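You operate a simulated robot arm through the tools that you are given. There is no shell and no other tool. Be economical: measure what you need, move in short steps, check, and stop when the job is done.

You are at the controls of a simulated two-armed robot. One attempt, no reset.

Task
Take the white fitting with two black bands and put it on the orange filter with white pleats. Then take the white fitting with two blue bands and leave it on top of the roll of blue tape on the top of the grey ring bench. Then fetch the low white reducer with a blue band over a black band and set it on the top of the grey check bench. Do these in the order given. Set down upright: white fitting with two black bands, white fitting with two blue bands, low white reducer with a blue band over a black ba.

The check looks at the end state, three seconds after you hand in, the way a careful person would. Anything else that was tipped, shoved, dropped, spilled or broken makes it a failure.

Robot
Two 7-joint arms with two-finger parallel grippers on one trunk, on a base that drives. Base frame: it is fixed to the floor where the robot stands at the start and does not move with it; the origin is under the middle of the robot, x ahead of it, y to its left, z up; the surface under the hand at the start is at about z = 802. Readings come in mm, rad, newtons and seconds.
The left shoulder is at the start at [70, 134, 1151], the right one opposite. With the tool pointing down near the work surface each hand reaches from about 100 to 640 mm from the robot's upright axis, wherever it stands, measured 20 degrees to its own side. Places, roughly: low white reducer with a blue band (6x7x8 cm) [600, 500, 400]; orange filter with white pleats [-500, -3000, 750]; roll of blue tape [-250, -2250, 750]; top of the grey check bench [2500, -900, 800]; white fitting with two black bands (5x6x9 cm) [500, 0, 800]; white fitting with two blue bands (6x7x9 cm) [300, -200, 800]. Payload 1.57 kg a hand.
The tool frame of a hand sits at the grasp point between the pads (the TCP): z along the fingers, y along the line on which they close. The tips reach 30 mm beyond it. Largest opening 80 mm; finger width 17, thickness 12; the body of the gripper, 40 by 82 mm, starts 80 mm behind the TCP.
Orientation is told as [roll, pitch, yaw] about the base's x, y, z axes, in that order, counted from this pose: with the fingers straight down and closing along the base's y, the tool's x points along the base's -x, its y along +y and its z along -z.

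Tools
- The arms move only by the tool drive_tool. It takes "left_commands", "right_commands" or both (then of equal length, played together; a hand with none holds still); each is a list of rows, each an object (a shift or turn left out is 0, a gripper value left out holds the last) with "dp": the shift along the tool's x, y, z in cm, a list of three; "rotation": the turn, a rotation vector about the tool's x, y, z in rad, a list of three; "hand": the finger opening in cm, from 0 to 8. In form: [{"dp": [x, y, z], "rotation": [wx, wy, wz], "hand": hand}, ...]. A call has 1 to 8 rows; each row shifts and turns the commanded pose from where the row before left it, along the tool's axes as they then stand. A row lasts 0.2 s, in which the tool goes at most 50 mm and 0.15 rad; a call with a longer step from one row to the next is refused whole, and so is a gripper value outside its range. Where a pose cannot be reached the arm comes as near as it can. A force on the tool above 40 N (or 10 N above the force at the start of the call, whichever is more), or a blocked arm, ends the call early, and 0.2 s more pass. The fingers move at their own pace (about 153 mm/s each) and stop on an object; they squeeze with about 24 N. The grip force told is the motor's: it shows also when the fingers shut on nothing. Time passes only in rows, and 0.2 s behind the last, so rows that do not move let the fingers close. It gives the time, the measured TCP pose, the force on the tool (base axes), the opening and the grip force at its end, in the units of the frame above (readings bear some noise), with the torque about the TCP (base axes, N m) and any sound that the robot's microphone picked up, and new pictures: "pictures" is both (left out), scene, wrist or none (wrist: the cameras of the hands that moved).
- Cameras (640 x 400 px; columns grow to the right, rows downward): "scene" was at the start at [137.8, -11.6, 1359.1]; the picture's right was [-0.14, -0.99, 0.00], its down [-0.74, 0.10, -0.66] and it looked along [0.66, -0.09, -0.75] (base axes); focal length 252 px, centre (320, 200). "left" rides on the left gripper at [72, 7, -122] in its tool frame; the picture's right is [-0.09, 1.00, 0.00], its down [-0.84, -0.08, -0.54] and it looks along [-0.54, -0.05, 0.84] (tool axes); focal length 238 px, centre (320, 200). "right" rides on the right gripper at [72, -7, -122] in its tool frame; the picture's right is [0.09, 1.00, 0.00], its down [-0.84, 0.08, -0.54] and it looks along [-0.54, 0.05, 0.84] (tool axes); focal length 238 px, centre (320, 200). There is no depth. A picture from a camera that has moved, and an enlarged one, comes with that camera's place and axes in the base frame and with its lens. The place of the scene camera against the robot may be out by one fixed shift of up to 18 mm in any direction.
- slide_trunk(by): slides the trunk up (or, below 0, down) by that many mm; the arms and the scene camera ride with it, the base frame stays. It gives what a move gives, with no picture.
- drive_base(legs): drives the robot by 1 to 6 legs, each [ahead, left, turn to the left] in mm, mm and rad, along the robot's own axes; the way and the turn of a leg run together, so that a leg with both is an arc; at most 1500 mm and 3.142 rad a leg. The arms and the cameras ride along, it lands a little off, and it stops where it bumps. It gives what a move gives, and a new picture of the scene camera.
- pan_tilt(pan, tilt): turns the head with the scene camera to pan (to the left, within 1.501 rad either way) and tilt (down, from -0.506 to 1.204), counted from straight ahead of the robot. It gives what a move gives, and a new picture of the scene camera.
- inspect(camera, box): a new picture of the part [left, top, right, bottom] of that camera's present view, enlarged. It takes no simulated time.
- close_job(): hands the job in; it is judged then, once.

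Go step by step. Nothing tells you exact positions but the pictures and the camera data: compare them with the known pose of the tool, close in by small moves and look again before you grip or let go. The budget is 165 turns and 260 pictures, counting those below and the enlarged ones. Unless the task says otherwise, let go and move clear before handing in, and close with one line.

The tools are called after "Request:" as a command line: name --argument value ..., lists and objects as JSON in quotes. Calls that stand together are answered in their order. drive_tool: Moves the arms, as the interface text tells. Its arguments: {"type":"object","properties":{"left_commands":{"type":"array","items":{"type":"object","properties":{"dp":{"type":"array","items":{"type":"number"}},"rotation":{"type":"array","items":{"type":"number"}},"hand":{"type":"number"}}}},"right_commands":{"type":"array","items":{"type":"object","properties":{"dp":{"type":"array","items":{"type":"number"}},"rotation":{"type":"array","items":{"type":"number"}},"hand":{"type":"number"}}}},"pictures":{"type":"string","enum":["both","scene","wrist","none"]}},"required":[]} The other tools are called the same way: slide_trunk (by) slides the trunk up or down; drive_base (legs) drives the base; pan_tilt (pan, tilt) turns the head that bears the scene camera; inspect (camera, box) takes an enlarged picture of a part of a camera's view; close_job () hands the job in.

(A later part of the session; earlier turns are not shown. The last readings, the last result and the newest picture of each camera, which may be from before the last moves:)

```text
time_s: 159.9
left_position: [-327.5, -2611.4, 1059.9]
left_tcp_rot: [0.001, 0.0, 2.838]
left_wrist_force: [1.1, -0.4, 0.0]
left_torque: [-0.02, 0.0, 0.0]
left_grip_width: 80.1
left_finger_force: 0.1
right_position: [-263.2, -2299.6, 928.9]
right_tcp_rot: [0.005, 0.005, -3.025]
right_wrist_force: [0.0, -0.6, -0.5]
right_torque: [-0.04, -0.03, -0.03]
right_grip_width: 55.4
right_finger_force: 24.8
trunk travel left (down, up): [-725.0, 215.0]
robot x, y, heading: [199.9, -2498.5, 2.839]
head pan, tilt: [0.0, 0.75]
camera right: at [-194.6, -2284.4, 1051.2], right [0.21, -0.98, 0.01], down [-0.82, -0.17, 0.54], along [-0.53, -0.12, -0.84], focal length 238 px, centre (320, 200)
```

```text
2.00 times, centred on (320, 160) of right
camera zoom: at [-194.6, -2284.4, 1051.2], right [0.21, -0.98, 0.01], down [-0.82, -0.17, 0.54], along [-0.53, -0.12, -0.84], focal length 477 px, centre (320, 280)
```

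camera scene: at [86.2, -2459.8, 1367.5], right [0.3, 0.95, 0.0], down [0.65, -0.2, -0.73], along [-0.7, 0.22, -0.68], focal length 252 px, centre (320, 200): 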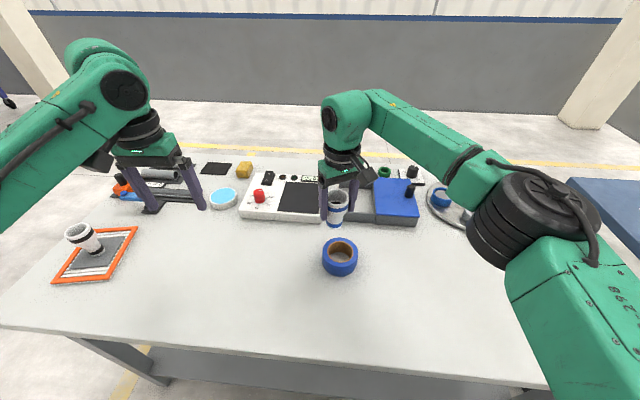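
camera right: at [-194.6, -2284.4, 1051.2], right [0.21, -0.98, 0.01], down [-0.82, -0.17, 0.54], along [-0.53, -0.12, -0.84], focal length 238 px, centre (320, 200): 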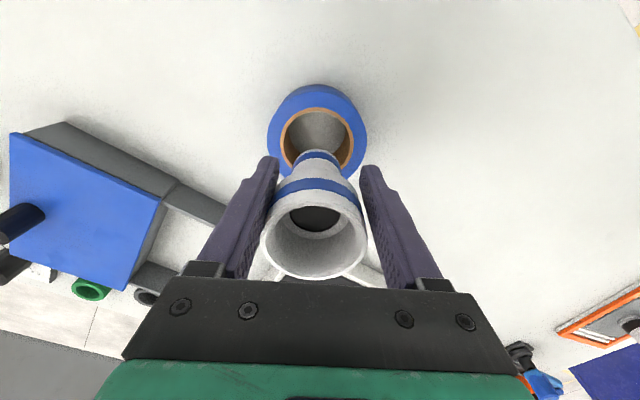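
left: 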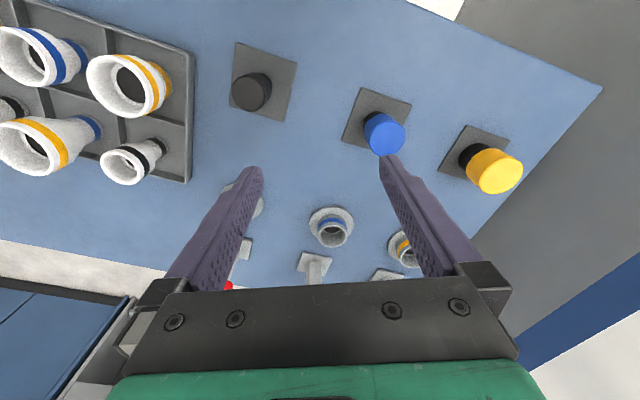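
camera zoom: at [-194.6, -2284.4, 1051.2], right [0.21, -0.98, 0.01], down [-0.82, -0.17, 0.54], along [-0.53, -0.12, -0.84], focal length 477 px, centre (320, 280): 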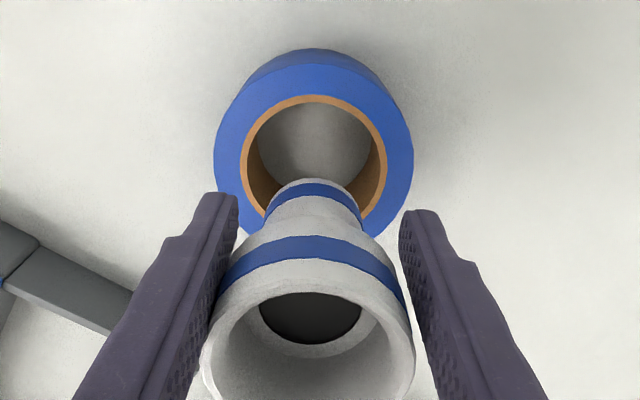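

The fitting sits about 15 mm forward in the grip, so it had caught the ring's far inner edge: the roll is hollow. I'll set it centred on the band of the ring at its left side, where my sideways measurement is most precise; I move there and check.

Request:
drive_tool --right_commands '[{"dp": [1.3, 3.4, 0]}, {}]' --pictures "wrist"

Request:
inspect --camera "scene" --box '[290, 175, 390, 285]'

Request:
inspect --camera "right" --box '[220, 60, 380, 260]'

```text
time_s: 160.5
left_position: [-328.0, -2610.6, 1061.6]
left_tcp_rot: [0.001, 0.0, 2.836]
left_wrist_force: [1.0, -0.4, 0.6]
left_torque: [0.0, 0.02, -0.01]
left_grip_width: 80.3
left_finger_force: 0.1
right_position: [-246.1, -2331.6, 927.0]
right_tcp_rot: [0.007, 0.005, -3.027]
right_wrist_force: [0.1, 0.3, -1.5]
right_torque: [0.02, -0.01, -0.02]
right_grip_width: 55.1
right_finger_force: 24.3
trunk travel left (down, up): [-725.0, 215.0]
robot x, y, heading: [199.0, -2498.0, 2.839]
head pan, tilt: [0.0, 0.75]
camera right: at [-177.8, -2315.5, 1050.9], right [0.21, -0.98, 0.01], down [-0.82, -0.17, 0.54], along [-0.53, -0.12, -0.84], focal length 238 px, centre (320, 200)
```

right: 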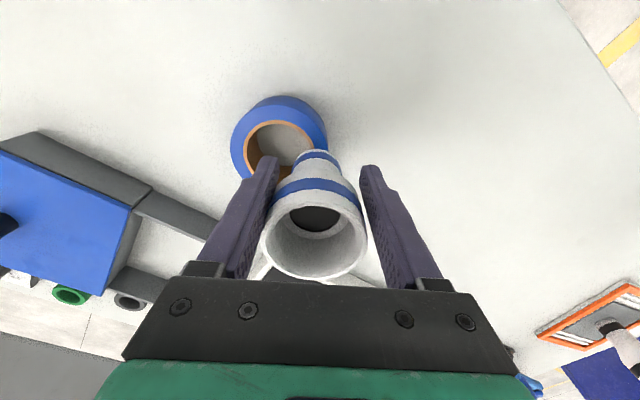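

```text
3.64 times, centred on (340, 230) of scene
camera zoom: at [82.5, -2458.3, 1367.0], right [0.3, 0.95, 0.0], down [0.65, -0.2, -0.73], along [-0.7, 0.22, -0.68], focal length 915 px, centre (247, 91)
```

zoom: 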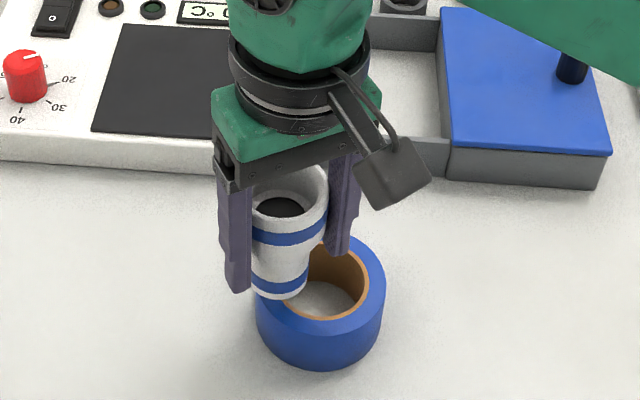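

```text
2.00 times, centred on (300, 160) of right
camera zoom: at [-177.8, -2315.5, 1050.9], right [0.21, -0.98, 0.01], down [-0.82, -0.17, 0.54], along [-0.53, -0.12, -0.84], focal length 477 px, centre (360, 280)
```

zoom: 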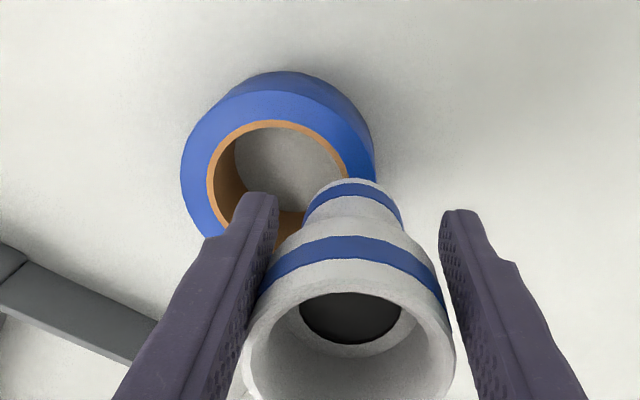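

Both views agree: about 36 mm left of the roll's centre, and about 7 mm too far forward. I correct by 7 mm and lower gently.

Request:
drive_tool --right_commands '[{"dp": [0.7, 0.15, 0]}, {"dp": [0, 0, 1.0]}, {"dp": [0, 0, 0.4]}, {}]' --pictures "wrist"

Request:
inspect --camera "scene" --box '[290, 175, 390, 285]'

Request:
inspect --camera "right" --box '[220, 60, 380, 260]'

```text
time_s: 161.5
left_position: [-327.2, -2611.0, 1060.6]
left_tcp_rot: [-0.001, -0.001, 2.838]
left_wrist_force: [-0.7, -0.7, 0.0]
left_torque: [-0.03, 0.0, -0.02]
left_grip_width: 79.8
left_finger_force: 0.1
right_position: [-240.0, -2332.2, 914.8]
right_tcp_rot: [0.006, 0.004, -3.027]
right_wrist_force: [0.4, 0.5, -0.6]
right_torque: [-0.01, -0.01, 0.01]
right_grip_width: 55.1
right_finger_force: 23.9
trunk travel left (down, up): [-725.0, 215.0]
robot x, y, heading: [199.3, -2500.5, 2.837]
head pan, tilt: [0.0, 0.75]
camera right: at [-171.3, -2316.5, 1036.8], right [0.21, -0.98, 0.01], down [-0.82, -0.17, 0.54], along [-0.53, -0.12, -0.84], focal length 238 px, centre (320, 200)
```

right: 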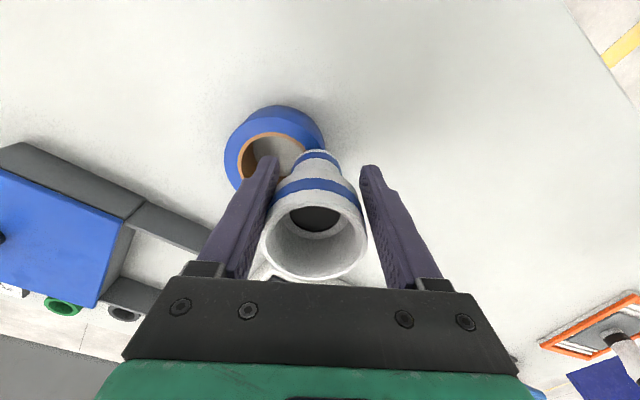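

```text
3.64 times, centred on (340, 230) of scene
camera zoom: at [82.6, -2458.8, 1367.0], right [0.3, 0.95, 0.0], down [0.65, -0.2, -0.73], along [-0.7, 0.22, -0.68], focal length 915 px, centre (247, 91)
```

zoom: 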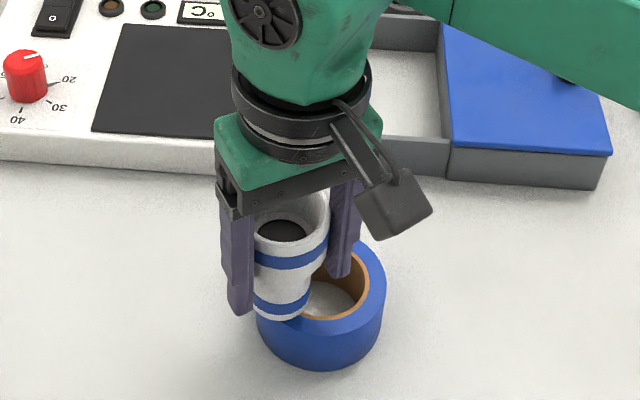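

```text
2.00 times, centred on (300, 160) of right
camera zoom: at [-171.3, -2316.5, 1036.8], right [0.21, -0.98, 0.01], down [-0.82, -0.17, 0.54], along [-0.53, -0.12, -0.84], focal length 477 px, centre (360, 280)
```

zoom: 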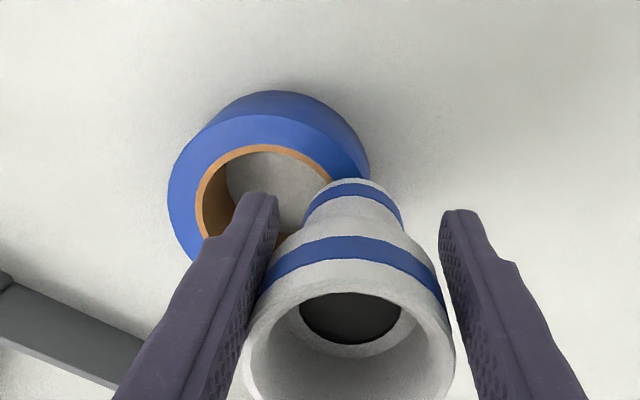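

Well aligned (about 35–37 mm from the roll's centre, over the band). I lower the last millimetres.

Request:
drive_tool --right_commands '[{"dp": [0, 0.1, 0.3]}, {"dp": [0, 0, 0.2]}, {"dp": [0, 0, 0.1]}, {}]' --pictures "none"

```text
time_s: 162.5
left_position: [-327.9, -2612.0, 1060.5]
left_tcp_rot: [0.001, 0.0, 2.837]
left_wrist_force: [-1.0, 1.1, 0.7]
left_torque: [0.0, 0.02, 0.03]
left_grip_width: 80.1
left_finger_force: 0.0
right_position: [-239.9, -2333.5, 908.5]
right_tcp_rot: [0.004, 0.004, -3.027]
right_wrist_force: [-0.3, 0.2, -0.3]
right_torque: [-0.01, -0.02, -0.01]
right_grip_width: 55.3
right_finger_force: 23.8
trunk travel left (down, up): [-725.0, 215.0]
robot x, y, heading: [196.0, -2501.0, 2.84]
head pan, tilt: [0.0, 0.75]
```

Request:
drive_tool --right_commands '[{"dp": [0, 0, 0.2]}, {"dp": [0, 0, 0.1]}, {"dp": [0, 0, 0.1]}, {}]' --pictures "none"

Request:
inspect --camera "scene" --box '[290, 175, 390, 285]'

```text
time_s: 163.5
left_position: [-328.5, -2610.5, 1060.8]
left_tcp_rot: [0.0, 0.001, 2.837]
left_wrist_force: [-0.2, 0.1, 0.1]
left_torque: [0.02, 0.01, 0.01]
left_grip_width: 80.2
left_finger_force: 0.1
right_position: [-240.5, -2333.4, 906.1]
right_tcp_rot: [0.004, 0.003, -3.027]
right_wrist_force: [-0.4, -0.2, -0.2]
right_torque: [0.0, -0.05, 0.0]
right_grip_width: 55.2
right_finger_force: 24.3
trunk travel left (down, up): [-725.0, 215.0]
robot x, y, heading: [197.2, -2497.2, 2.834]
head pan, tilt: [0.0, 0.75]
```

```text
3.64 times, centred on (340, 230) of scene
camera zoom: at [82.6, -2458.7, 1367.0], right [0.3, 0.95, 0.0], down [0.65, -0.2, -0.73], along [-0.7, 0.22, -0.68], focal length 915 px, centre (247, 91)
```

zoom: 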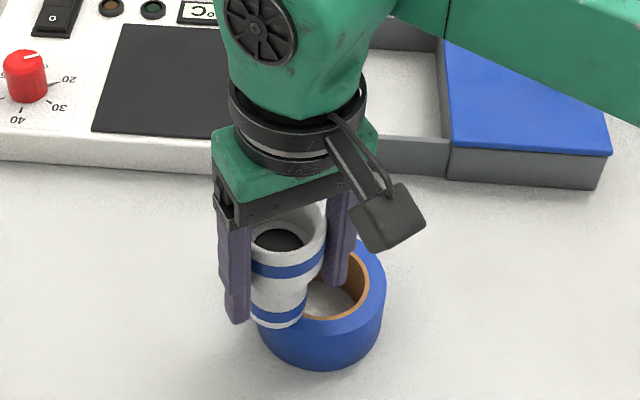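

Request:
drive_tool --right_commands '[{"dp": [0, 0, 0.15]}, {"dp": [0, 0, 0.15]}, {}]' --pictures "none"

```text
time_s: 164.3
left_position: [-325.4, -2611.5, 1062.4]
left_tcp_rot: [0.0, -0.002, 2.836]
left_wrist_force: [0.6, -0.1, -0.7]
left_torque: [0.0, 0.0, 0.02]
left_grip_width: 79.8
left_finger_force: 0.1
right_position: [-240.2, -2334.3, 903.5]
right_tcp_rot: [0.006, -0.002, -3.027]
right_wrist_force: [-1.2, 2.5, 18.8]
right_torque: [0.34, 0.28, -0.11]
right_grip_width: 55.2
right_finger_force: 24.2
trunk travel left (down, up): [-725.0, 215.0]
robot x, y, heading: [201.3, -2497.4, 2.838]
head pan, tilt: [0.0, 0.75]
```

Contact made. I relieve the load a little and check the pose closely before letting go.

Request:
drive_tool --right_commands '[{"dp": [0, 0, -0.12]}, {}]' --pictures "none"

Request:
inspect --camera "scene" --box '[310, 215, 370, 285]'

Request:
inspect --camera "right" --box '[220, 60, 380, 260]'

```text
time_s: 164.9
left_position: [-326.4, -2612.3, 1062.3]
left_tcp_rot: [0.0, -0.002, 2.838]
left_wrist_force: [-0.1, 0.4, -0.2]
left_torque: [0.0, 0.02, 0.01]
left_grip_width: 80.2
left_finger_force: 0.1
right_position: [-239.7, -2335.4, 903.6]
right_tcp_rot: [0.005, 0.002, -3.024]
right_wrist_force: [-0.9, 1.5, 16.5]
right_torque: [0.19, 0.3, 0.01]
right_grip_width: 55.1
right_finger_force: 23.8
trunk travel left (down, up): [-725.0, 215.0]
robot x, y, heading: [199.4, -2496.1, 2.833]
head pan, tilt: [0.0, 0.75]
```

```text
5.71 times, centred on (340, 250) of scene
camera zoom: at [84.8, -2459.7, 1367.3], right [0.3, 0.95, 0.0], down [0.65, -0.2, -0.73], along [-0.7, 0.22, -0.68], focal length 1438 px, centre (206, -86)
```

zoom: 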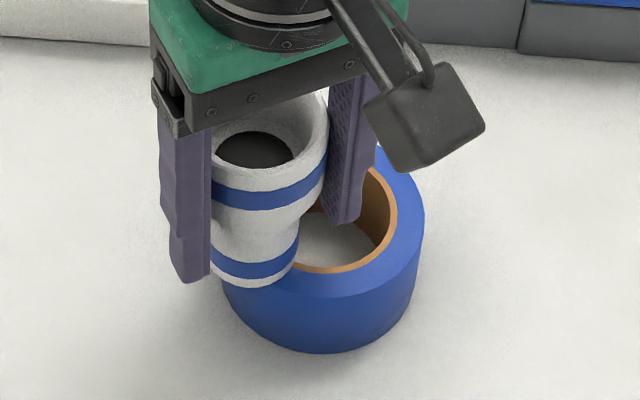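

```text
2.00 times, centred on (300, 160) of right
camera zoom: at [-170.4, -2319.0, 1026.5], right [0.21, -0.98, 0.01], down [-0.82, -0.17, 0.54], along [-0.53, -0.12, -0.84], focal length 477 px, centre (360, 280)
```

zoom: 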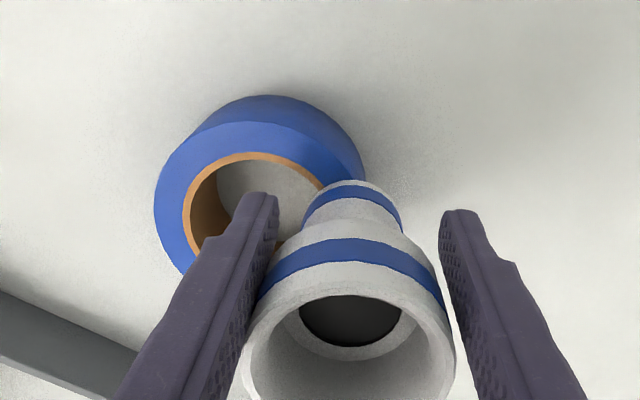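

It is about 39 mm from the centre; slightly outward. I lift a hair, shift 2.5 mm inward, and set down again.

Request:
drive_tool --right_commands '[{"dp": [0, 0, -0.5]}, {"dp": [0, -0.28, 0]}, {"dp": [0, 0, 0.2]}, {"dp": [0, 0, 0.1]}, {}]' --pictures "none"

```text
time_s: 166.1
left_position: [-328.1, -2610.8, 1061.0]
left_tcp_rot: [0.0, -0.002, 2.838]
left_wrist_force: [0.4, -0.1, 0.4]
left_torque: [-0.01, 0.02, 0.02]
left_grip_width: 79.8
left_finger_force: 0.0
right_position: [-242.0, -2330.8, 902.8]
right_tcp_rot: [0.008, 0.003, -3.026]
right_wrist_force: [-0.3, -0.2, -1.4]
right_torque: [0.0, 0.0, -0.01]
right_grip_width: 55.1
right_finger_force: 24.1
trunk travel left (down, up): [-725.0, 215.0]
robot x, y, heading: [202.5, -2497.9, 2.834]
head pan, tilt: [0.0, 0.75]
```

Request:
drive_tool --right_commands '[{"dp": [0, 0, 0.1]}, {"dp": [0, 0, 0.1]}, {}]' --pictures "none"

Request:
inspect --camera "scene" --box '[310, 215, 370, 285]'

```text
time_s: 166.9
left_position: [-327.7, -2611.2, 1061.2]
left_tcp_rot: [-0.001, -0.001, 2.837]
left_wrist_force: [0.1, -0.5, -0.3]
left_torque: [0.0, 0.0, 0.01]
left_grip_width: 79.8
left_finger_force: 0.1
right_position: [-240.5, -2330.6, 904.0]
right_tcp_rot: [0.006, -0.001, -3.028]
right_wrist_force: [-2.6, 2.0, 12.3]
right_torque: [0.33, 0.38, -0.02]
right_grip_width: 54.8
right_finger_force: 23.7
trunk travel left (down, up): [-725.0, 215.0]
robot x, y, heading: [197.9, -2497.7, 2.834]
head pan, tilt: [0.0, 0.75]
```

```text
5.71 times, centred on (340, 250) of scene
camera zoom: at [83.6, -2458.8, 1367.3], right [0.3, 0.95, 0.0], down [0.65, -0.2, -0.73], along [-0.7, 0.22, -0.68], focal length 1438 px, centre (206, -86)
```

zoom: 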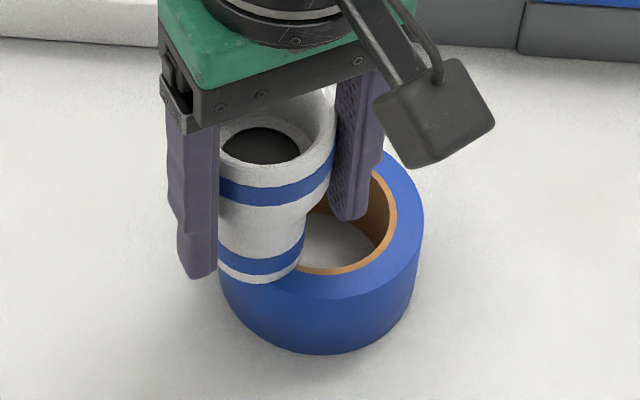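

It now stands about 35 mm from the roll's centre with good margin both ways. I release and check before rising.

Request:
drive_tool --right_commands '[{"dp": [0, 0, -0.08]}, {"hand": 6.2}, {"hand": 8}, {}]' --pictures "none"

Request:
inspect --camera "scene" --box '[310, 215, 370, 285]'

Request:
inspect --camera "right" --box '[220, 60, 420, 300]'

```text
time_s: 167.9
left_position: [-328.1, -2611.3, 1060.2]
left_tcp_rot: [0.0, 0.001, 2.836]
left_wrist_force: [0.9, -0.6, 0.6]
left_torque: [0.0, -0.01, 0.0]
left_grip_width: 79.9
left_finger_force: 0.0
right_position: [-241.8, -2331.1, 902.8]
right_tcp_rot: [0.006, 0.004, -3.025]
right_wrist_force: [-1.2, -0.2, -0.4]
right_torque: [0.0, 0.0, 0.01]
right_grip_width: 80.0
right_finger_force: 0.1
trunk travel left (down, up): [-725.0, 215.0]
robot x, y, heading: [199.5, -2496.1, 2.838]
head pan, tilt: [0.0, 0.75]
```

```text
5.71 times, centred on (340, 250) of scene
camera zoom: at [82.4, -2458.8, 1367.0], right [0.3, 0.95, 0.0], down [0.65, -0.2, -0.73], along [-0.7, 0.22, -0.68], focal length 1438 px, centre (206, -86)
```

zoom: 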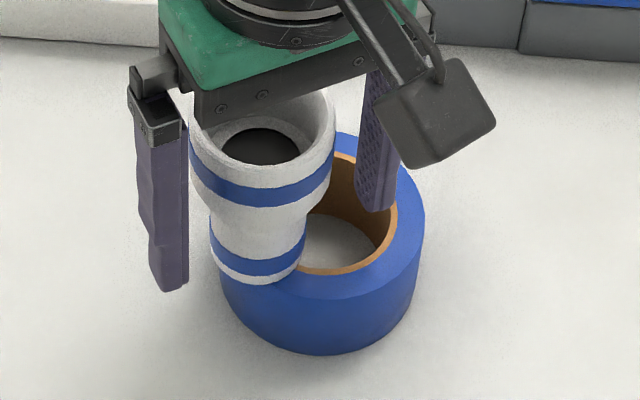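

```text
1.67 times, centred on (320, 180) of right
camera zoom: at [-172.0, -2315.1, 1026.3], right [0.21, -0.98, 0.01], down [-0.82, -0.17, 0.54], along [-0.53, -0.12, -0.84], focal length 397 px, centre (320, 233)
```

zoom: 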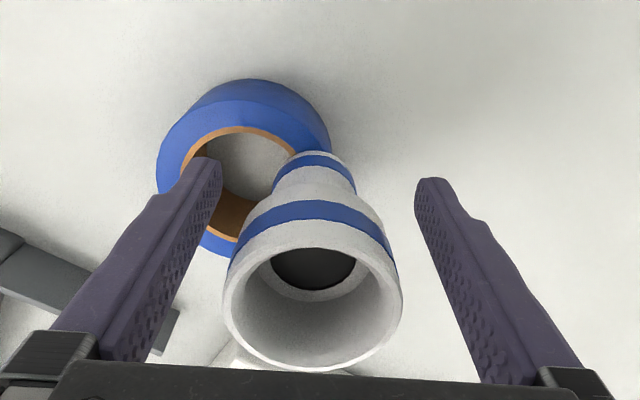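

It stands upright on the ring by itself. I rise straight up.

Request:
drive_tool --right_commands '[{"dp": [0, 0, -1.5]}, {"dp": [0, 0, -3]}, {"dp": [0, 0, -4.5]}, {"dp": [0, 0, -4.5]}, {"dp": [0, 0, -2]}]' --pictures "scene"

Request:
inspect --camera "scene" --box '[300, 205, 380, 285]'

```text
time_s: 169.1
left_position: [-328.0, -2610.7, 1060.6]
left_tcp_rot: [0.001, -0.002, 2.838]
left_wrist_force: [-0.1, 0.3, -0.6]
left_torque: [0.01, -0.02, -0.01]
left_grip_width: 80.1
left_finger_force: 0.1
right_position: [-243.5, -2328.6, 1056.6]
right_tcp_rot: [0.005, 0.003, -3.025]
right_wrist_force: [0.2, 0.1, 0.9]
right_torque: [-0.02, -0.05, -0.05]
right_grip_width: 80.3
right_finger_force: 0.1
trunk travel left (down, up): [-725.0, 215.0]
robot x, y, heading: [200.6, -2496.9, 2.837]
head pan, tilt: [0.0, 0.75]
camera scene: at [82.6, -2458.9, 1367.0], right [0.3, 0.95, 0.0], down [0.65, -0.2, -0.73], along [-0.7, 0.22, -0.68], focal length 252 px, centre (320, 200)
```

scene: 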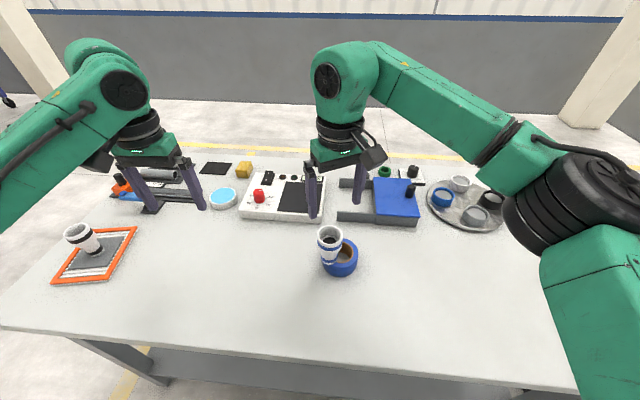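

```text
5.00 times, centred on (340, 245) of scene
camera zoom: at [82.6, -2458.9, 1367.0], right [0.3, 0.95, 0.0], down [0.65, -0.2, -0.73], along [-0.7, 0.22, -0.68], focal length 1258 px, centre (220, -25)
```

zoom: 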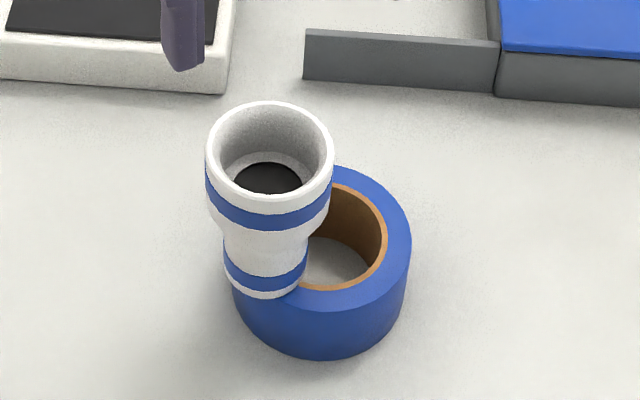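

Second item is placed and standing. Now I back off, turn to face up the corridor toward the other side of the tables, and look for the reducer and the check bench.

Request:
drive_base --legs '[[-450, 0, 0], [0, 0, -1.56]]'

Request:
pan_tilt --pan 0.1 --tilt 0.3

Request:
inspect --camera "scene" --box '[60, 80, 380, 280]'

```text
time_s: 175.6
left_position: [500.0, -2109.7, 1060.9]
left_tcp_rot: [-0.001, 0.002, 1.303]
left_wrist_force: [0.4, 0.3, 0.2]
left_torque: [0.03, 0.0, -0.01]
left_grip_width: 80.1
left_finger_force: 0.0
right_position: [786.0, -2184.2, 1054.9]
right_tcp_rot: [0.007, 0.003, 1.724]
right_wrist_force: [-0.2, -0.5, -0.1]
right_torque: [0.0, 0.02, 0.01]
right_grip_width: 80.0
right_finger_force: 0.1
trunk travel left (down, up): [-725.0, 215.0]
robot x, y, heading: [636.6, -2630.4, 1.306]
head pan, tilt: [0.0, 0.75]
camera scene: at [679.3, -2504.4, 1367.0], right [0.96, -0.26, 0.0], down [-0.18, -0.66, -0.73], along [0.19, 0.71, -0.68], focal length 252 px, centre (320, 200)
```

scene: 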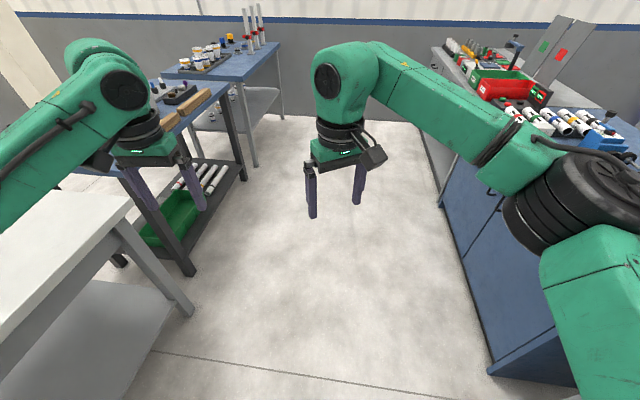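

```text
time_s: 176.5
left_position: [500.5, -2109.5, 1061.5]
left_tcp_rot: [0.0, 0.001, 1.306]
left_wrist_force: [0.6, 0.0, 0.2]
left_torque: [0.02, 0.0, -0.01]
left_grip_width: 80.2
left_finger_force: 0.0
right_position: [786.1, -2184.6, 1056.5]
right_tcp_rot: [0.005, 0.002, 1.725]
right_wrist_force: [-0.7, 0.0, -0.1]
right_torque: [0.02, 0.0, -0.02]
right_grip_width: 79.9
right_finger_force: 0.1
trunk travel left (down, up): [-725.0, 215.0]
robot x, y, heading: [633.4, -2633.0, 1.302]
head pan, tilt: [0.099, 0.3]
camera scene: at [673.2, -2492.3, 1407.3], right [0.99, -0.17, 0.0], down [-0.05, -0.29, -0.95], along [0.16, 0.94, -0.3], focal length 252 px, centre (320, 200)
```

scene: 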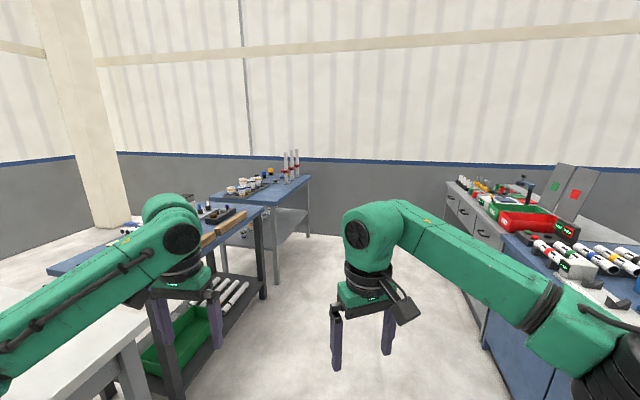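

```text
2.00 times, centred on (220, 180) of scene
camera zoom: at [673.2, -2492.3, 1407.3], right [0.99, -0.17, 0.0], down [-0.05, -0.29, -0.95], along [0.16, 0.94, -0.3], focal length 503 px, centre (520, 240)
```

zoom: 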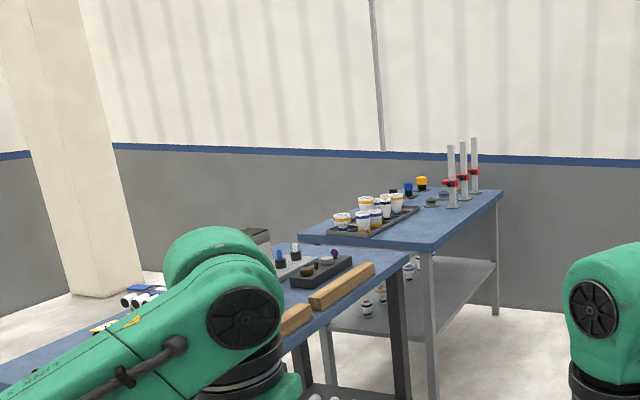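

Table 1 has a lower shelf holding white fittings; the reducer at [600,500,400] is near its front-left part. I must return to the west side and reach in under the tabletop, so I retrace the route.

Request:
drive_base --legs '[[-1320, 0, 0], [0, 1000, 0], [0, 1000, 0]]'

Request:
drive_base --legs '[[1500, 0, 0], [1300, 0, 0]]'

```text
time_s: 192.8
left_position: [-1770.3, -2765.5, 1059.7]
left_tcp_rot: [0.0, 0.001, 1.262]
left_wrist_force: [0.5, 0.5, -0.6]
left_torque: [-0.01, -0.03, -0.03]
left_grip_width: 80.0
left_finger_force: 0.1
right_position: [-1488.3, -2851.9, 1056.6]
right_tcp_rot: [0.007, 0.004, 1.683]
right_wrist_force: [-0.4, 0.2, -0.3]
right_torque: [-0.01, -0.02, -0.01]
right_grip_width: 79.8
right_finger_force: 0.0
trunk travel left (down, up): [-725.0, 215.0]
robot x, y, heading: [-1658.8, -3293.5, 1.26]
head pan, tilt: [0.099, 0.3]
camera scene: at [-1614.1, -3154.4, 1407.4], right [0.98, -0.21, 0.0], down [-0.06, -0.29, -0.96], along [0.2, 0.93, -0.3], focal length 252 px, centre (320, 200)
```

scene: 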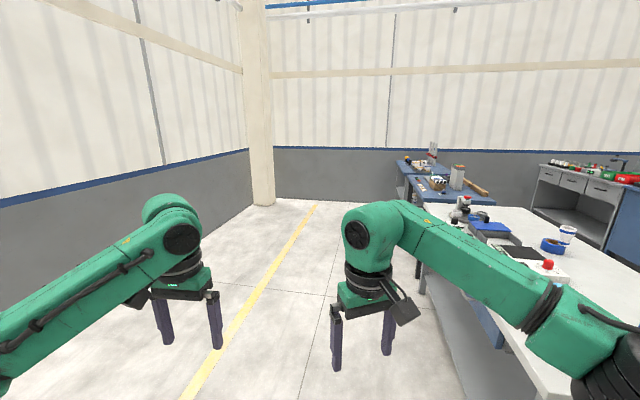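

```text
time_s: 206.2
left_position: [-944.3, -137.8, 1060.9]
left_tcp_rot: [0.001, 0.001, 1.269]
left_wrist_force: [0.7, 0.3, -0.1]
left_torque: [0.0, -0.03, 0.02]
left_grip_width: 80.0
left_finger_force: 0.0
right_position: [-662.1, -223.2, 1056.9]
right_tcp_rot: [0.005, 0.004, 1.69]
right_wrist_force: [0.4, -0.3, -0.4]
right_torque: [0.02, -0.01, -0.01]
right_grip_width: 79.6
right_finger_force: 0.0
trunk travel left (down, up): [-725.0, 215.0]
robot x, y, heading: [-828.9, -664.4, 1.262]
head pan, tilt: [0.099, 0.3]
camera scene: at [-785.9, -526.4, 1407.4], right [0.98, -0.2, 0.0], down [-0.06, -0.29, -0.96], along [0.19, 0.94, -0.3], focal length 252 px, centre (320, 200)
```

scene: 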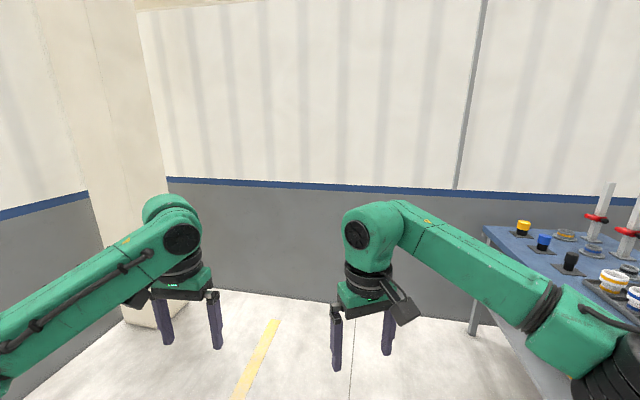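

I turn to face the table's front and slide left toward the shelf area, then lower the view.

Request:
drive_base --legs '[[0, 0, -1.532], [60, 1150, 0]]'

Request:
slide_trunk --by -450

Request:
pan_tilt --pan 0.1 --tilt 0.45

```text
time_s: 215.7
left_position: [2.4, 615.2, 1060.6]
left_tcp_rot: [-0.002, 0.0, -0.219]
left_wrist_force: [1.2, -0.9, -0.6]
left_torque: [-0.03, -0.01, -0.01]
left_grip_width: 80.2
left_finger_force: 0.1
right_position: [-57.6, 326.2, 1054.8]
right_tcp_rot: [0.007, 0.004, 0.202]
right_wrist_force: [-0.1, 0.3, -0.7]
right_torque: [0.02, -0.02, -0.01]
right_grip_width: 79.9
right_finger_force: 0.0
trunk travel left (down, up): [-725.0, 215.0]
robot x, y, heading: [-511.2, 459.8, -0.216]
head pan, tilt: [0.099, 0.3]
camera scene: at [-360.9, 433.4, 1407.4], right [-0.12, -0.99, 0.0], down [-0.29, 0.04, -0.96], along [0.95, -0.11, -0.3], focal length 252 px, centre (320, 200)
```

scene: 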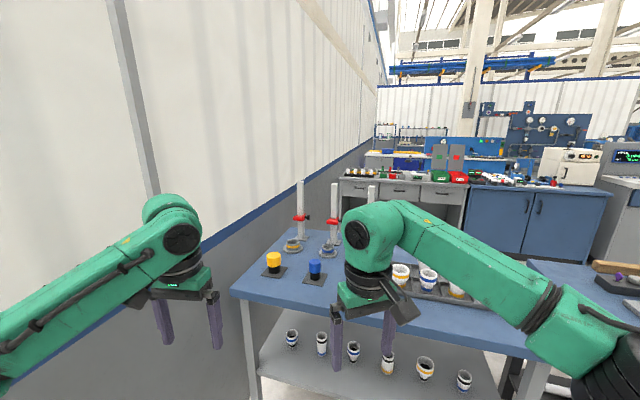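

```text
refused: -450 is not a number from -400 to 400
```

```text
time_s: 216.4
left_position: [3.5, 614.6, 1060.1]
left_tcp_rot: [0.002, -0.001, -0.218]
left_wrist_force: [0.0, 0.4, 0.2]
left_torque: [0.03, -0.03, 0.02]
left_grip_width: 80.1
left_finger_force: 0.0
right_position: [-57.8, 326.7, 1056.8]
right_tcp_rot: [0.006, 0.004, 0.204]
right_wrist_force: [-0.1, 0.3, 0.6]
right_torque: [-0.02, 0.01, 0.03]
right_grip_width: 79.8
right_finger_force: 0.0
trunk travel left (down, up): [-725.0, 215.0]
robot x, y, heading: [-513.8, 456.1, -0.214]
head pan, tilt: [0.099, 0.45]
camera scene: at [-362.2, 434.0, 1393.5], right [-0.12, -0.99, 0.0], down [-0.43, 0.05, -0.9], along [0.89, -0.11, -0.43], focal length 252 px, centre (320, 200)
```

scene: 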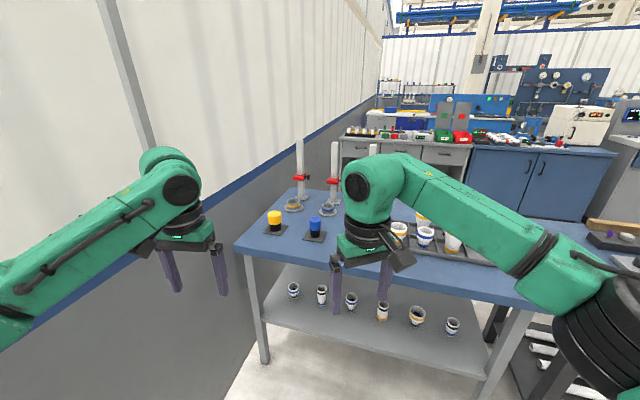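

Six fittings stand on the lower shelf. I enlarge to find the low one with a blue band over a black band.

Request:
inspect --camera "scene" --box '[270, 260, 480, 350]'

Request:
slide_trunk --by -400

Request:
inspect --camera "scene" --box '[0, 0, 640, 400]'

```text
3.05 times, centred on (375, 305) of scene
camera zoom: at [-362.2, 434.0, 1393.5], right [-0.12, -0.99, 0.0], down [-0.43, 0.05, -0.9], along [0.89, -0.11, -0.43], focal length 767 px, centre (152, -120)
```

zoom: 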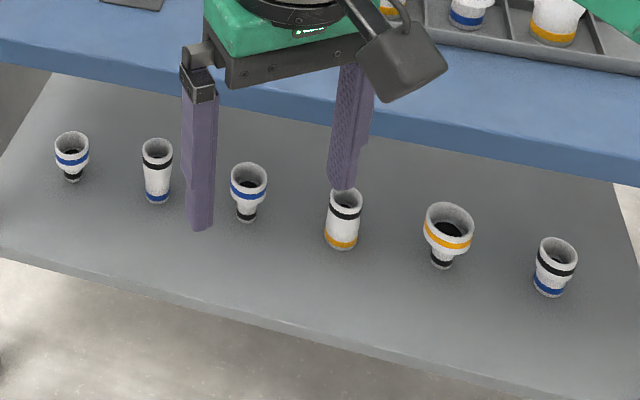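

```text
time_s: 220.3
left_position: [4.5, 614.1, 661.7]
left_tcp_rot: [0.0, 0.0, -0.218]
left_wrist_force: [-0.4, 0.1, 0.0]
left_torque: [-0.02, -0.03, -0.03]
left_grip_width: 80.1
left_finger_force: 0.1
right_position: [-58.4, 327.1, 657.0]
right_tcp_rot: [0.005, 0.004, 0.202]
right_wrist_force: [-0.3, -0.3, 0.4]
right_torque: [0.02, -0.02, 0.02]
right_grip_width: 80.0
right_finger_force: 0.1
trunk travel left (down, up): [-325.0, 615.0]
robot x, y, heading: [-511.6, 456.0, -0.219]
head pan, tilt: [0.099, 0.45]
```

```text
1.00 times, centred on (320, 200) of scene (not enlarged: the box is as wide or as high as the picture)
camera zoom: at [-362.4, 433.9, 993.5], right [-0.12, -0.99, 0.0], down [-0.43, 0.05, -0.9], along [0.89, -0.11, -0.44], focal length 252 px, centre (320, 200)
```

zoom: 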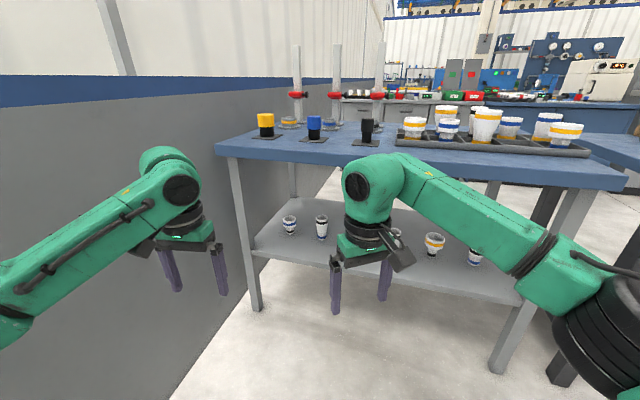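

The matching one is the leftmost (#1), at about [612,449] on the shelf, with its low shape; #3 is bigger and lies elsewhere. I tuck the right hand back and pitch the left hand about 45° forward so it can reach in under the tabletop.

Request:
drive_tool --left_commands '[{"rotation": [0, -0.13, 0]}, {"rotation": [0, -0.13, 0]}, {"rotation": [0, -0.13, 0]}, {"rotation": [0, -0.13, 0]}, {"rotation": [0, -0.13, 0]}, {"rotation": [0, -0.13, 0]}]' --right_commands '[{"dp": [4.15, -0.35, 0], "hand": 0}, {"dp": [4.15, -0.35, 0]}, {"dp": [4.15, -0.35, 0]}, {"dp": [4.15, -0.35, 0]}, {"dp": [4.15, -0.35, 0]}, {"dp": [4.15, -0.35, 0]}]' --pictures "scene"

Request:
slide_trunk --by -200

Request:
pan_tilt --pan 0.25 --tilt 0.4

```text
time_s: 221.7
left_position: [2.4, 615.1, 661.2]
left_tcp_rot: [0.0, -0.783, -0.22]
left_wrist_force: [0.3, 0.2, 0.3]
left_torque: [0.02, -0.01, -0.02]
left_grip_width: 79.7
left_finger_force: 0.0
right_position: [-299.1, 251.9, 655.2]
right_tcp_rot: [0.005, 0.002, 0.202]
right_wrist_force: [-0.8, -0.3, 1.4]
right_torque: [-0.01, -0.02, 0.0]
right_grip_width: 0.0
right_finger_force: 21.1
trunk travel left (down, up): [-325.0, 615.0]
robot x, y, heading: [-511.4, 457.4, -0.211]
head pan, tilt: [0.099, 0.45]
camera scene: at [-363.2, 433.6, 993.6], right [-0.12, -0.99, 0.0], down [-0.43, 0.05, -0.9], along [0.89, -0.11, -0.43], focal length 252 px, centre (320, 200)
```

scene: 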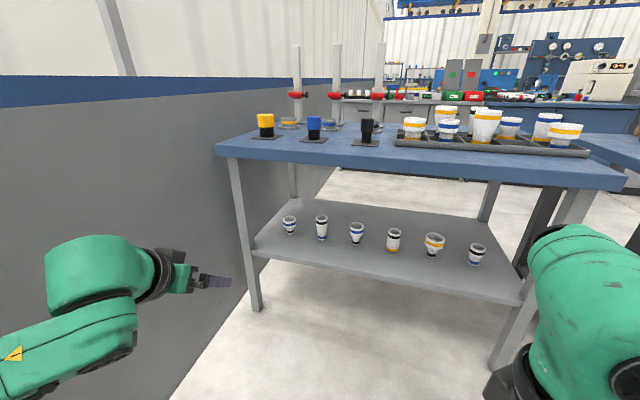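

```text
time_s: 223.8
left_position: [3.1, 614.3, 462.1]
left_tcp_rot: [-0.001, -0.78, -0.218]
left_wrist_force: [-0.6, 0.4, 0.4]
left_torque: [-0.01, -0.01, -0.01]
left_grip_width: 79.7
left_finger_force: 0.1
right_position: [-298.4, 251.7, 455.8]
right_tcp_rot: [0.005, 0.003, 0.202]
right_wrist_force: [0.4, 0.3, 0.1]
right_torque: [-0.01, -0.02, 0.04]
right_grip_width: 0.1
right_finger_force: 21.4
trunk travel left (down, up): [-125.0, 815.0]
robot x, y, heading: [-516.7, 457.0, -0.219]
head pan, tilt: [0.099, 0.45]
```

```text
time_s: 224.5
left_position: [2.2, 615.7, 462.2]
left_tcp_rot: [0.001, -0.779, -0.219]
left_wrist_force: [1.1, -0.8, -0.2]
left_torque: [-0.01, 0.0, 0.02]
left_grip_width: 80.1
left_finger_force: 0.1
right_position: [-299.2, 253.0, 455.3]
right_tcp_rot: [0.007, 0.002, 0.2]
right_wrist_force: [0.2, -0.5, 0.2]
right_torque: [-0.02, 0.02, 0.0]
right_grip_width: 0.0
right_finger_force: 21.5
trunk travel left (down, up): [-125.0, 815.0]
robot x, y, heading: [-513.3, 455.9, -0.219]
head pan, tilt: [0.25, 0.4]
camera scene: at [-361.1, 447.6, 798.1], right [0.03, -1.0, 0.0], down [-0.39, -0.01, -0.92], along [0.92, 0.03, -0.39], focal length 252 px, centre (320, 200)
```

scene: 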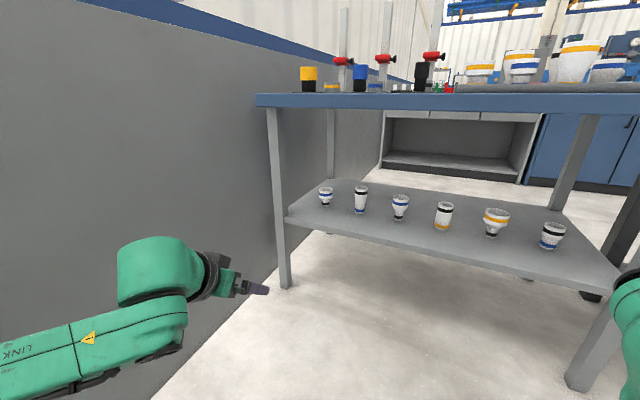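

The reducer is at about [590,450], shelf at z≈371. The left hand is nearly in line; I drive in 480 mm, leaving a standoff, and look with the wrist camera.

Request:
drive_base --legs '[[300, -35, 0], [160, 0, 0]]'

Request:
drive_tool --left_commands '[{"hand": 8}]' --pictures "wrist"

```text
time_s: 227.6
left_position: [445.7, 489.2, 460.2]
left_tcp_rot: [0.0, -0.778, -0.206]
left_wrist_force: [0.5, 0.6, 0.1]
left_torque: [-0.01, -0.02, -0.02]
left_grip_width: 80.0
left_finger_force: 0.0
right_position: [147.6, 122.2, 455.5]
right_tcp_rot: [0.005, 0.003, 0.21]
right_wrist_force: [0.4, -0.4, -0.5]
right_torque: [-0.03, 0.01, -0.01]
right_grip_width: 0.0
right_finger_force: 21.3
trunk travel left (down, up): [-125.0, 815.0]
robot x, y, heading: [-65.1, 323.6, -0.205]
head pan, tilt: [0.25, 0.4]
camera scene: at [82.6, 317.4, 798.1], right [0.04, -1.0, 0.0], down [-0.39, -0.02, -0.92], along [0.92, 0.04, -0.39], focal length 252 px, centre (320, 200)
```

scene: 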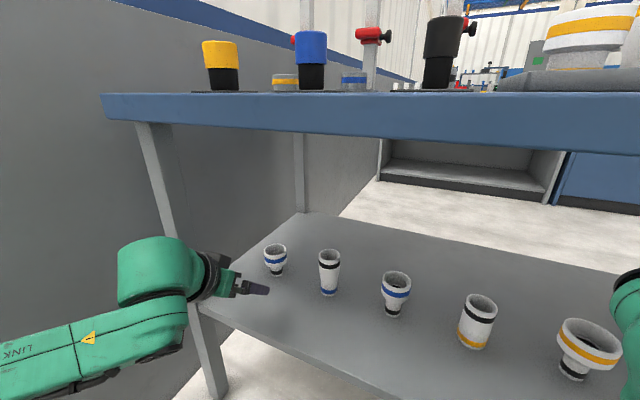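

```text
time_s: 228.0
left_position: [446.3, 487.9, 461.2]
left_tcp_rot: [0.0, -0.778, -0.209]
left_wrist_force: [0.1, -0.8, -0.2]
left_torque: [0.02, 0.01, 0.04]
left_grip_width: 79.7
left_finger_force: 0.0
right_position: [146.9, 123.1, 456.3]
right_tcp_rot: [0.007, 0.005, 0.21]
right_wrist_force: [0.5, 1.0, 0.1]
right_torque: [0.01, 0.05, -0.01]
right_grip_width: 0.0
right_finger_force: 21.5
trunk travel left (down, up): [-125.0, 815.0]
robot x, y, heading: [-70.7, 327.0, -0.204]
head pan, tilt: [0.25, 0.4]
camera left: at [313.9, 523.0, 497.7], right [0.27, 0.96, 0.06], down [0.19, -0.12, 0.97], along [0.94, -0.25, -0.22], focal length 238 px, centre (320, 200)
```

left: 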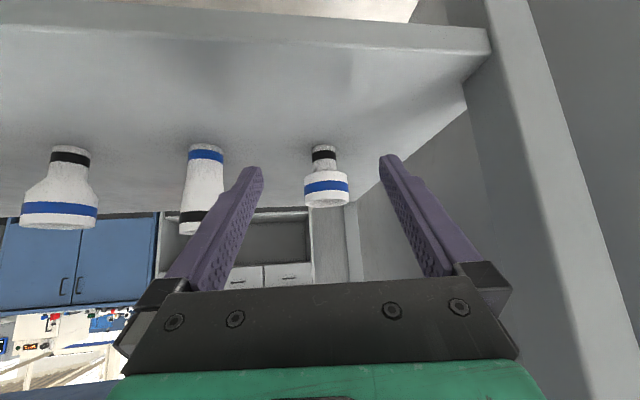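

The reducer measures at [587,459], rim about z 442, exactly in line with the hand. I lower to its height and move in half way.

Request:
drive_tool --left_commands '[{"dp": [2.53, 0, 2.56]}, {"dp": [-2.56, 0, 2.53]}, {"dp": [-2.56, 0, 2.53]}]' --pictures "wrist"

```text
time_s: 228.8
left_position: [518.7, 478.3, 424.0]
left_tcp_rot: [0.001, -0.778, -0.208]
left_wrist_force: [0.3, 0.2, -0.2]
left_torque: [-0.02, 0.02, 0.0]
left_grip_width: 80.1
left_finger_force: 0.0
right_position: [145.9, 122.8, 455.5]
right_tcp_rot: [0.005, 0.004, 0.211]
right_wrist_force: [0.3, 0.4, 0.2]
right_torque: [0.0, 0.01, -0.01]
right_grip_width: 0.0
right_finger_force: 21.7
trunk travel left (down, up): [-125.0, 815.0]
robot x, y, heading: [-69.8, 323.6, -0.21]
head pan, tilt: [0.25, 0.4]
camera left: at [387.0, 511.2, 460.0], right [0.27, 0.96, 0.06], down [0.19, -0.12, 0.97], along [0.94, -0.25, -0.22], focal length 238 px, centre (320, 200)
```

left: 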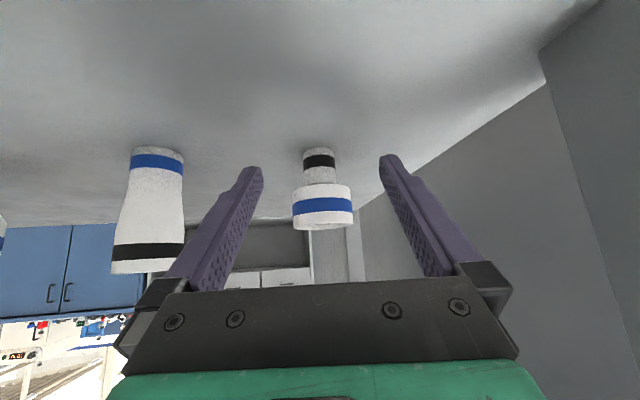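

Still in line. I move in the last 75 mm and close on the wide part.

Request:
drive_tool --left_commands '[{"dp": [-1.68, -0.08, 1.85]}, {"dp": [-1.68, -0.08, 1.85]}, {"dp": [-1.75, -0.08, 1.8]}, {}, {"hand": 0}, {"hand": 0}, {"hand": 0}]' --pictures "both"

```text
time_s: 230.4
left_position: [589.9, 456.4, 424.3]
left_tcp_rot: [-0.001, -0.778, -0.21]
left_wrist_force: [0.0, 0.5, 1.5]
left_torque: [0.01, 0.0, 0.02]
left_grip_width: 55.1
left_finger_force: 23.7
right_position: [148.2, 123.9, 456.2]
right_tcp_rot: [0.004, 0.003, 0.21]
right_wrist_force: [0.4, -0.2, 0.2]
right_torque: [0.01, -0.06, 0.0]
right_grip_width: 0.0
right_finger_force: 21.7
trunk travel left (down, up): [-125.0, 815.0]
robot x, y, heading: [-68.6, 327.6, -0.21]
head pan, tilt: [0.25, 0.4]
camera scene: at [82.4, 317.4, 798.2], right [0.04, -1.0, 0.0], down [-0.39, -0.02, -0.92], along [0.92, 0.04, -0.39], focal length 252 px, centre (320, 200)
camera left: at [457.8, 491.0, 460.0], right [0.27, 0.96, 0.06], down [0.19, -0.12, 0.97], along [0.94, -0.25, -0.22], focal length 238 px, centre (320, 200)
```

scene: 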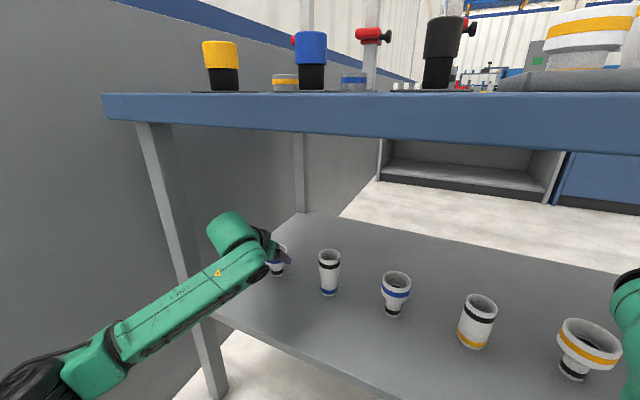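
left: 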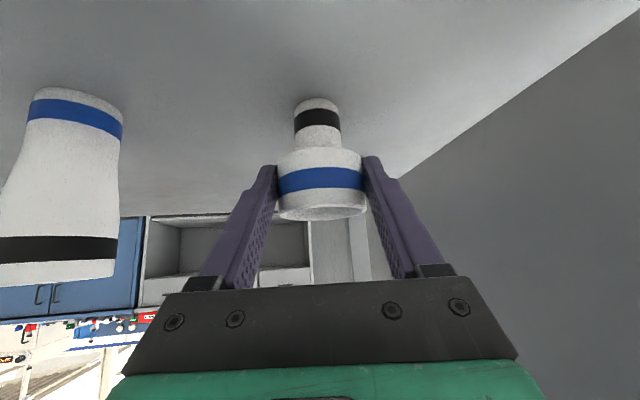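

Gripped (55 mm). I lift 60 mm off the shelf and then back the base straight out.

Request:
drive_tool --left_commands '[{"dp": [-2.1, 0, -2.13]}, {"dp": [-2.1, 0, -2.13]}, {}]' --pictures "wrist"

Request:
drive_base --legs '[[-250, 0, 0], [-450, 0, 0]]'

```text
time_s: 231.2
left_position: [589.7, 456.8, 485.3]
left_tcp_rot: [0.0, -0.779, -0.208]
left_wrist_force: [-0.2, 0.1, -0.6]
left_torque: [0.0, 0.01, 0.02]
left_grip_width: 55.2
left_finger_force: 23.6
right_position: [148.3, 121.7, 456.2]
right_tcp_rot: [0.005, 0.002, 0.211]
right_wrist_force: [1.2, 0.4, -0.5]
right_torque: [0.0, 0.0, -0.01]
right_grip_width: 0.1
right_finger_force: 21.1
trunk travel left (down, up): [-125.0, 815.0]
robot x, y, heading: [-69.6, 325.4, -0.206]
head pan, tilt: [0.25, 0.4]
camera left: at [458.0, 491.1, 520.6], right [0.27, 0.96, 0.06], down [0.2, -0.12, 0.97], along [0.94, -0.25, -0.22], focal length 238 px, centre (320, 200)
```

left: 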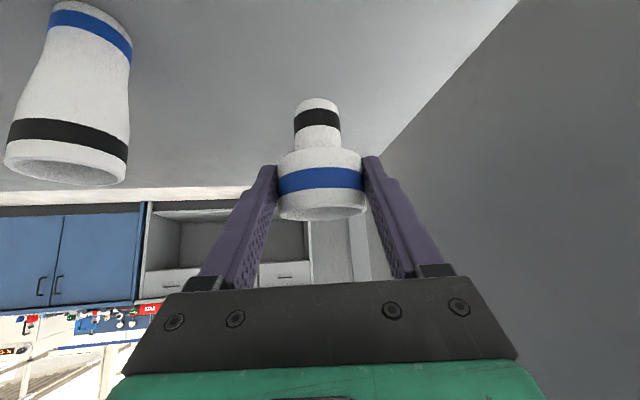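

```text
time_s: 235.4
left_position: [-103.0, 599.4, 483.4]
left_tcp_rot: [0.0, -0.778, -0.218]
left_wrist_force: [-0.3, 0.7, -0.5]
left_torque: [0.04, 0.01, -0.02]
left_grip_width: 55.1
left_finger_force: 24.5
right_position: [-549.7, 270.5, 456.5]
right_tcp_rot: [0.007, 0.003, 0.2]
right_wrist_force: [-0.6, -0.7, 0.4]
right_torque: [-0.02, -0.05, 0.02]
right_grip_width: 0.0
right_finger_force: 21.2
trunk travel left (down, up): [-125.0, 815.0]
robot x, y, heading: [-765.4, 472.9, -0.224]
head pan, tilt: [0.25, 0.4]
camera scene: at [-611.1, 465.9, 798.1], right [0.03, -1.0, 0.0], down [-0.39, -0.01, -0.92], along [0.92, 0.03, -0.39], focal length 252 px, centre (320, 200)
```

scene: 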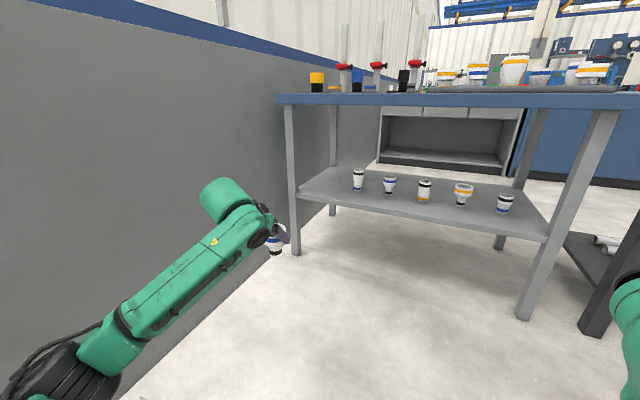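

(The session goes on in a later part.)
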